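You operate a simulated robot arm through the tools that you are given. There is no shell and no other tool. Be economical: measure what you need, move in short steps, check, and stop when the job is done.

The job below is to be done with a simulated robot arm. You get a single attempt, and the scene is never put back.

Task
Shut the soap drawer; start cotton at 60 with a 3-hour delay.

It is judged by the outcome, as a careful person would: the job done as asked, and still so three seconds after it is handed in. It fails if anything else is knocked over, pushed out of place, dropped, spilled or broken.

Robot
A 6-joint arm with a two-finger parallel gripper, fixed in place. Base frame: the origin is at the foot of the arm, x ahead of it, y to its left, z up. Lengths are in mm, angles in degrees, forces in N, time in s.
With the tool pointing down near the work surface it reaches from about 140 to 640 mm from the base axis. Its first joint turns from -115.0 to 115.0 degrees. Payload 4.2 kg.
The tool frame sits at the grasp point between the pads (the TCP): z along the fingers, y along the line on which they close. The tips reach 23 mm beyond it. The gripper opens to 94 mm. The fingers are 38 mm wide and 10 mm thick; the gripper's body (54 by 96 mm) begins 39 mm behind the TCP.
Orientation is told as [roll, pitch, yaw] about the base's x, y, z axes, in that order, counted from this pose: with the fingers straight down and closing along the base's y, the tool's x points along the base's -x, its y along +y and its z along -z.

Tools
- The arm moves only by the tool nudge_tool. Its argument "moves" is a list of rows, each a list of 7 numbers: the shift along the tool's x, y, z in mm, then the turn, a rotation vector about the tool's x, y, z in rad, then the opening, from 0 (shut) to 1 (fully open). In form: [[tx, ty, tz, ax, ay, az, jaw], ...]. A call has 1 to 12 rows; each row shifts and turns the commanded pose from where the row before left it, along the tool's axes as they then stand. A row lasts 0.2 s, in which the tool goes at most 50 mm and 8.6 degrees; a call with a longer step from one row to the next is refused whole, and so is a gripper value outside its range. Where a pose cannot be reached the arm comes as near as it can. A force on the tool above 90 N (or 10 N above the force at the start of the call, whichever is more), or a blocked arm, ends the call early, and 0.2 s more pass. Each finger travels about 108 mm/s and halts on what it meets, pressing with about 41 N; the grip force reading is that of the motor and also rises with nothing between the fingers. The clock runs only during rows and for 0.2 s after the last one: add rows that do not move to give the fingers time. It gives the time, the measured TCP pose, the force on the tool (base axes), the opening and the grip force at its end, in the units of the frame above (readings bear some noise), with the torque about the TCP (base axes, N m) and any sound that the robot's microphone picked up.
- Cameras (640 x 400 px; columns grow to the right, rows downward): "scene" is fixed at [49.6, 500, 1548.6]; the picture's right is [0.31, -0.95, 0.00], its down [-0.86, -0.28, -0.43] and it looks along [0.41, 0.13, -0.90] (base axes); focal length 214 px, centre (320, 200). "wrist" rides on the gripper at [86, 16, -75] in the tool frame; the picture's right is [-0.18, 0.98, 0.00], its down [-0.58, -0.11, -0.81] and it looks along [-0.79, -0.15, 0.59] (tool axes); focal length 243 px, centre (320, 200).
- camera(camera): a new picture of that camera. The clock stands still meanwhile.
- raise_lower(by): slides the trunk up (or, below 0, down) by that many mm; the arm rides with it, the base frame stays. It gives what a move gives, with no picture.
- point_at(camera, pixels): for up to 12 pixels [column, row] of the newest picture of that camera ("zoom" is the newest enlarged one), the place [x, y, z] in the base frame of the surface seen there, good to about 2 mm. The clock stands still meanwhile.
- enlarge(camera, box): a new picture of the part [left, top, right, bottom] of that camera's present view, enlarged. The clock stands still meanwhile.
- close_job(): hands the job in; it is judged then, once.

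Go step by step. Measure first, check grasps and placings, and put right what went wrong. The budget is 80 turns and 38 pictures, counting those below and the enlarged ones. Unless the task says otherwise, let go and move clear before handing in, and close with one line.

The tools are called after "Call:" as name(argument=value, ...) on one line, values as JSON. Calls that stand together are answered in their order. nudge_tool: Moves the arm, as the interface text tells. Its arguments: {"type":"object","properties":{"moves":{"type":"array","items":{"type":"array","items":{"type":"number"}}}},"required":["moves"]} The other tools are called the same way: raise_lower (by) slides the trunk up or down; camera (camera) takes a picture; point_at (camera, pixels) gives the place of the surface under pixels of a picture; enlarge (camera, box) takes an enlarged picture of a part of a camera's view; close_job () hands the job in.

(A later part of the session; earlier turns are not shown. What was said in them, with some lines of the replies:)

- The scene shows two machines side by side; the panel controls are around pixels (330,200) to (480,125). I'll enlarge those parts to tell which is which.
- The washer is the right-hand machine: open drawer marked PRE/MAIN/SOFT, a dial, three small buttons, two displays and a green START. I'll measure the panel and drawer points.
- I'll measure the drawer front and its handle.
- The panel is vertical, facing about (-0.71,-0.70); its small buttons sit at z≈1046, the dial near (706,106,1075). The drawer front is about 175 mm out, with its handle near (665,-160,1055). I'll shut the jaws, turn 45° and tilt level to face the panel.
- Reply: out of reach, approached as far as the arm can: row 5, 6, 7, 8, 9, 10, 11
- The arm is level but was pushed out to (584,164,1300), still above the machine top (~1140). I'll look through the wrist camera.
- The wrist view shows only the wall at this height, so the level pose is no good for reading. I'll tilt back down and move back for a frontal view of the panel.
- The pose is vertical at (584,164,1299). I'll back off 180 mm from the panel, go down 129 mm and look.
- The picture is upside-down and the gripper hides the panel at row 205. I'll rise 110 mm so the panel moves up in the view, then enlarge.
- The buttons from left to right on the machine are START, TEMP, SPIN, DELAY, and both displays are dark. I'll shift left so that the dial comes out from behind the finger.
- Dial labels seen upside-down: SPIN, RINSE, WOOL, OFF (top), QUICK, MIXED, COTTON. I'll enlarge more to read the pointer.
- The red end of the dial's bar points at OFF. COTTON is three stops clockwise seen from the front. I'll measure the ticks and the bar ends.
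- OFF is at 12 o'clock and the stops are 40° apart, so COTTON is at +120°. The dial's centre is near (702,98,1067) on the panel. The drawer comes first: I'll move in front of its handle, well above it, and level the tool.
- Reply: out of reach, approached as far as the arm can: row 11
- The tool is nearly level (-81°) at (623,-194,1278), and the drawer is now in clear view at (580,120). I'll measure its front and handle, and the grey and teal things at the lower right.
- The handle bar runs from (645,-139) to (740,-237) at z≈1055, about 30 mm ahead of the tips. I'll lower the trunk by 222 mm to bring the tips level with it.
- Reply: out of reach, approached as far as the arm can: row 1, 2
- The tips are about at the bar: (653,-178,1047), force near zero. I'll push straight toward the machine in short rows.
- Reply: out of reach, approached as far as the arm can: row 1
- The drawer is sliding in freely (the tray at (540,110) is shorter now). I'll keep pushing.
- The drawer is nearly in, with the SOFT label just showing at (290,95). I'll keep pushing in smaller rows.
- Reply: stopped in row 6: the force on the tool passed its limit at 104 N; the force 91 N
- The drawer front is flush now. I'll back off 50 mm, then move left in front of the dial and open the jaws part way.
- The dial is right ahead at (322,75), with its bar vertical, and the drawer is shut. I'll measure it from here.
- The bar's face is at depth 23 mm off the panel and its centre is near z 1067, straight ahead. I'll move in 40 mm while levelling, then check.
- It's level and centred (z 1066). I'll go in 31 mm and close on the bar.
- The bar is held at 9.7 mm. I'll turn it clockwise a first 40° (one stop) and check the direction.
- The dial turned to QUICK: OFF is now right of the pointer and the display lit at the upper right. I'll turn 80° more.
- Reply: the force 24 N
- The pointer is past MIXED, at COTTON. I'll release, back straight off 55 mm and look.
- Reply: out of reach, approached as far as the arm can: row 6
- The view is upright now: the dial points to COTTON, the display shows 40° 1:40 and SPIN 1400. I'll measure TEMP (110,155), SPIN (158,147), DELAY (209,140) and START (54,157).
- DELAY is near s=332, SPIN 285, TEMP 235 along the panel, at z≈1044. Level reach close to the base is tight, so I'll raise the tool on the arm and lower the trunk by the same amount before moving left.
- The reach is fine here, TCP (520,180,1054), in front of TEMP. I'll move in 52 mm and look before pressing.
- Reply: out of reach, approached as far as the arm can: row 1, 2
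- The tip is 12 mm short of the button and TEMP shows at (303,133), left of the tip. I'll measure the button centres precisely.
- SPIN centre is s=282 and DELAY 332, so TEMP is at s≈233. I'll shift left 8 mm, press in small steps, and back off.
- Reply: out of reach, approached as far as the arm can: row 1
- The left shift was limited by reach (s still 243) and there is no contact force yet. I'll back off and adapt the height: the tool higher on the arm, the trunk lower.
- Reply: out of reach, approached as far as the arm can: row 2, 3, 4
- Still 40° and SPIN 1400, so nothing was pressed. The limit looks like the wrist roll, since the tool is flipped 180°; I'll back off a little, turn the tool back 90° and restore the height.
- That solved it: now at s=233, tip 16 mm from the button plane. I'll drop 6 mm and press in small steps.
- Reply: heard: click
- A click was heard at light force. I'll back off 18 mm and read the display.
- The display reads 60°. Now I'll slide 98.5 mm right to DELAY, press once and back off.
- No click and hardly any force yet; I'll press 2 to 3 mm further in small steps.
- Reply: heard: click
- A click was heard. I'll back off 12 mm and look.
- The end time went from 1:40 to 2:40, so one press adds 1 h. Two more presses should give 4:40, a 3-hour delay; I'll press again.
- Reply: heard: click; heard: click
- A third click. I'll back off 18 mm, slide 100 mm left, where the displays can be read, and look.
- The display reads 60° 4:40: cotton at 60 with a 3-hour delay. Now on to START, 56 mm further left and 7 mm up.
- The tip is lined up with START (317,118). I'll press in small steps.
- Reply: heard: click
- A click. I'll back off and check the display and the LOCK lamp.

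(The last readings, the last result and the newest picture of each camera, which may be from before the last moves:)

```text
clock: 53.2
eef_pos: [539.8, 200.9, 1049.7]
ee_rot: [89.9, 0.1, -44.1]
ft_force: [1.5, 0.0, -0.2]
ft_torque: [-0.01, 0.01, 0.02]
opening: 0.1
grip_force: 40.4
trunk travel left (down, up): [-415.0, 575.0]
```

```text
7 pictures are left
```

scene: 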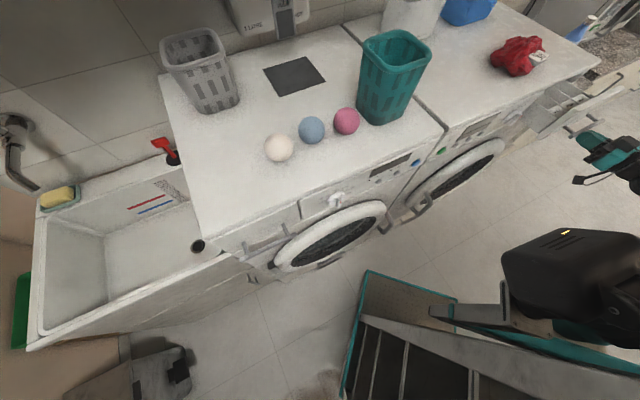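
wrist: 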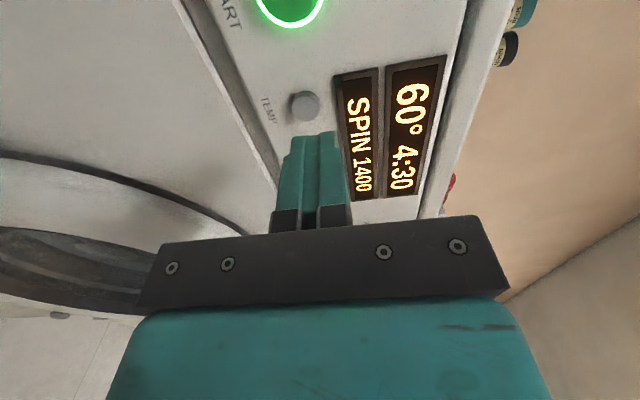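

START's ring is lit, but the time looks like 4:30. I'll enlarge to read it.

Call:
enlarge(camera="wrist", box=[320, 40, 470, 220])

```text
2.22 times, centred on (395, 130) of wrist
```

zoom: 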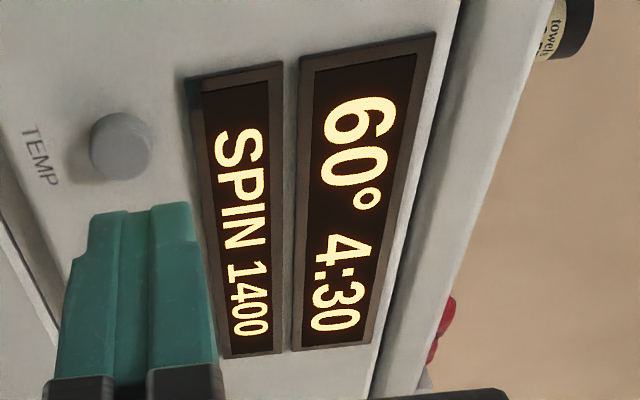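

It is started (START lit) and reads 4:30, so it may be counting down. I'll retreat from the panel, which lets time pass, and read it again.

Call:
nudge_tool(moves=[[0, 0, -10, 0, 0, 0, 0], [-40, 0, 0, 0, 0, 0, 0], [-40, 0, 0, 0, 0, 0, 0], [0, 0, 0, 0, 0, 0, 0], [0, 0, 0, 0, 0, 0, 0]])

Call:
camera(camera="wrist")

```text
clock: 54.4
eef_pos: [589.4, 137.9, 1049.3]
ee_rot: [90.0, 0.1, -44.0]
ft_force: [0.3, -0.1, 0.8]
ft_torque: [0.01, -0.04, 0.01]
opening: 0.0
grip_force: 40.6
trunk travel left (down, up): [-415.0, 575.0]
```

```text
5 pictures are left
```

wrist: 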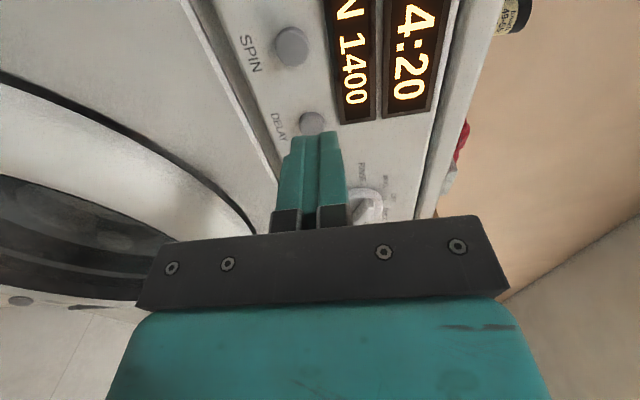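

It is now 4:20, a running countdown, so the start took. I'll move a bit further clear and check the drawer, dial and surroundings from the scene camera.

Call:
nudge_tool(moves=[[0, 0, -20, 0, 0, 0, 0], [-30, 0, -20, 0, 0, 0, 0]])

Call:
camera(camera="scene")

Call:
enlarge(camera="scene", box=[420, 60, 620, 185])

```text
clock: 55.0
eef_pos: [582.7, 89.2, 1049.8]
ee_rot: [90.1, 0.1, -44.2]
ft_force: [-0.4, 0.0, 0.7]
ft_torque: [0.0, 0.01, -0.05]
opening: 0.0
grip_force: 41.1
trunk travel left (down, up): [-415.0, 575.0]
```

```text
4 pictures are left
```

scene: 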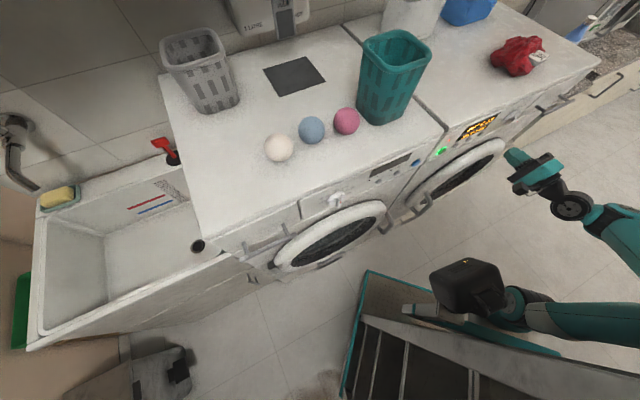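

```text
3.20 times, centred on (520, 122) of scene
```

zoom: 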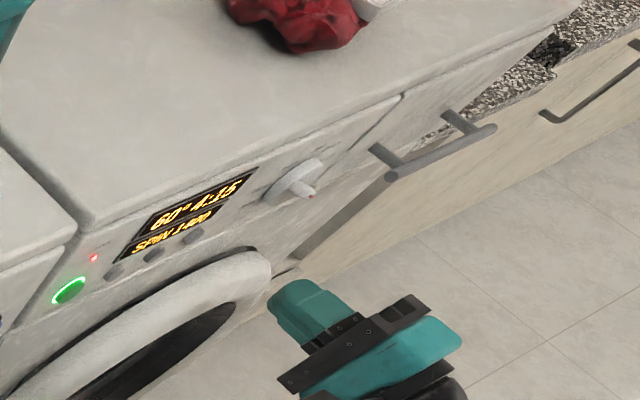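

The drawer is shut, the dial is at COTTON, START and LOCK are lit, the display counts down at 60° 4:15, nothing else has moved and the arm is clear. I'm handing it in.

Call:
close_job()

```text
The job is handed in.
```

The soap drawer is shut and the washer is running cotton at 60° with a 3-hour delay: it read 4:40 before START and was counting down when I handed in.
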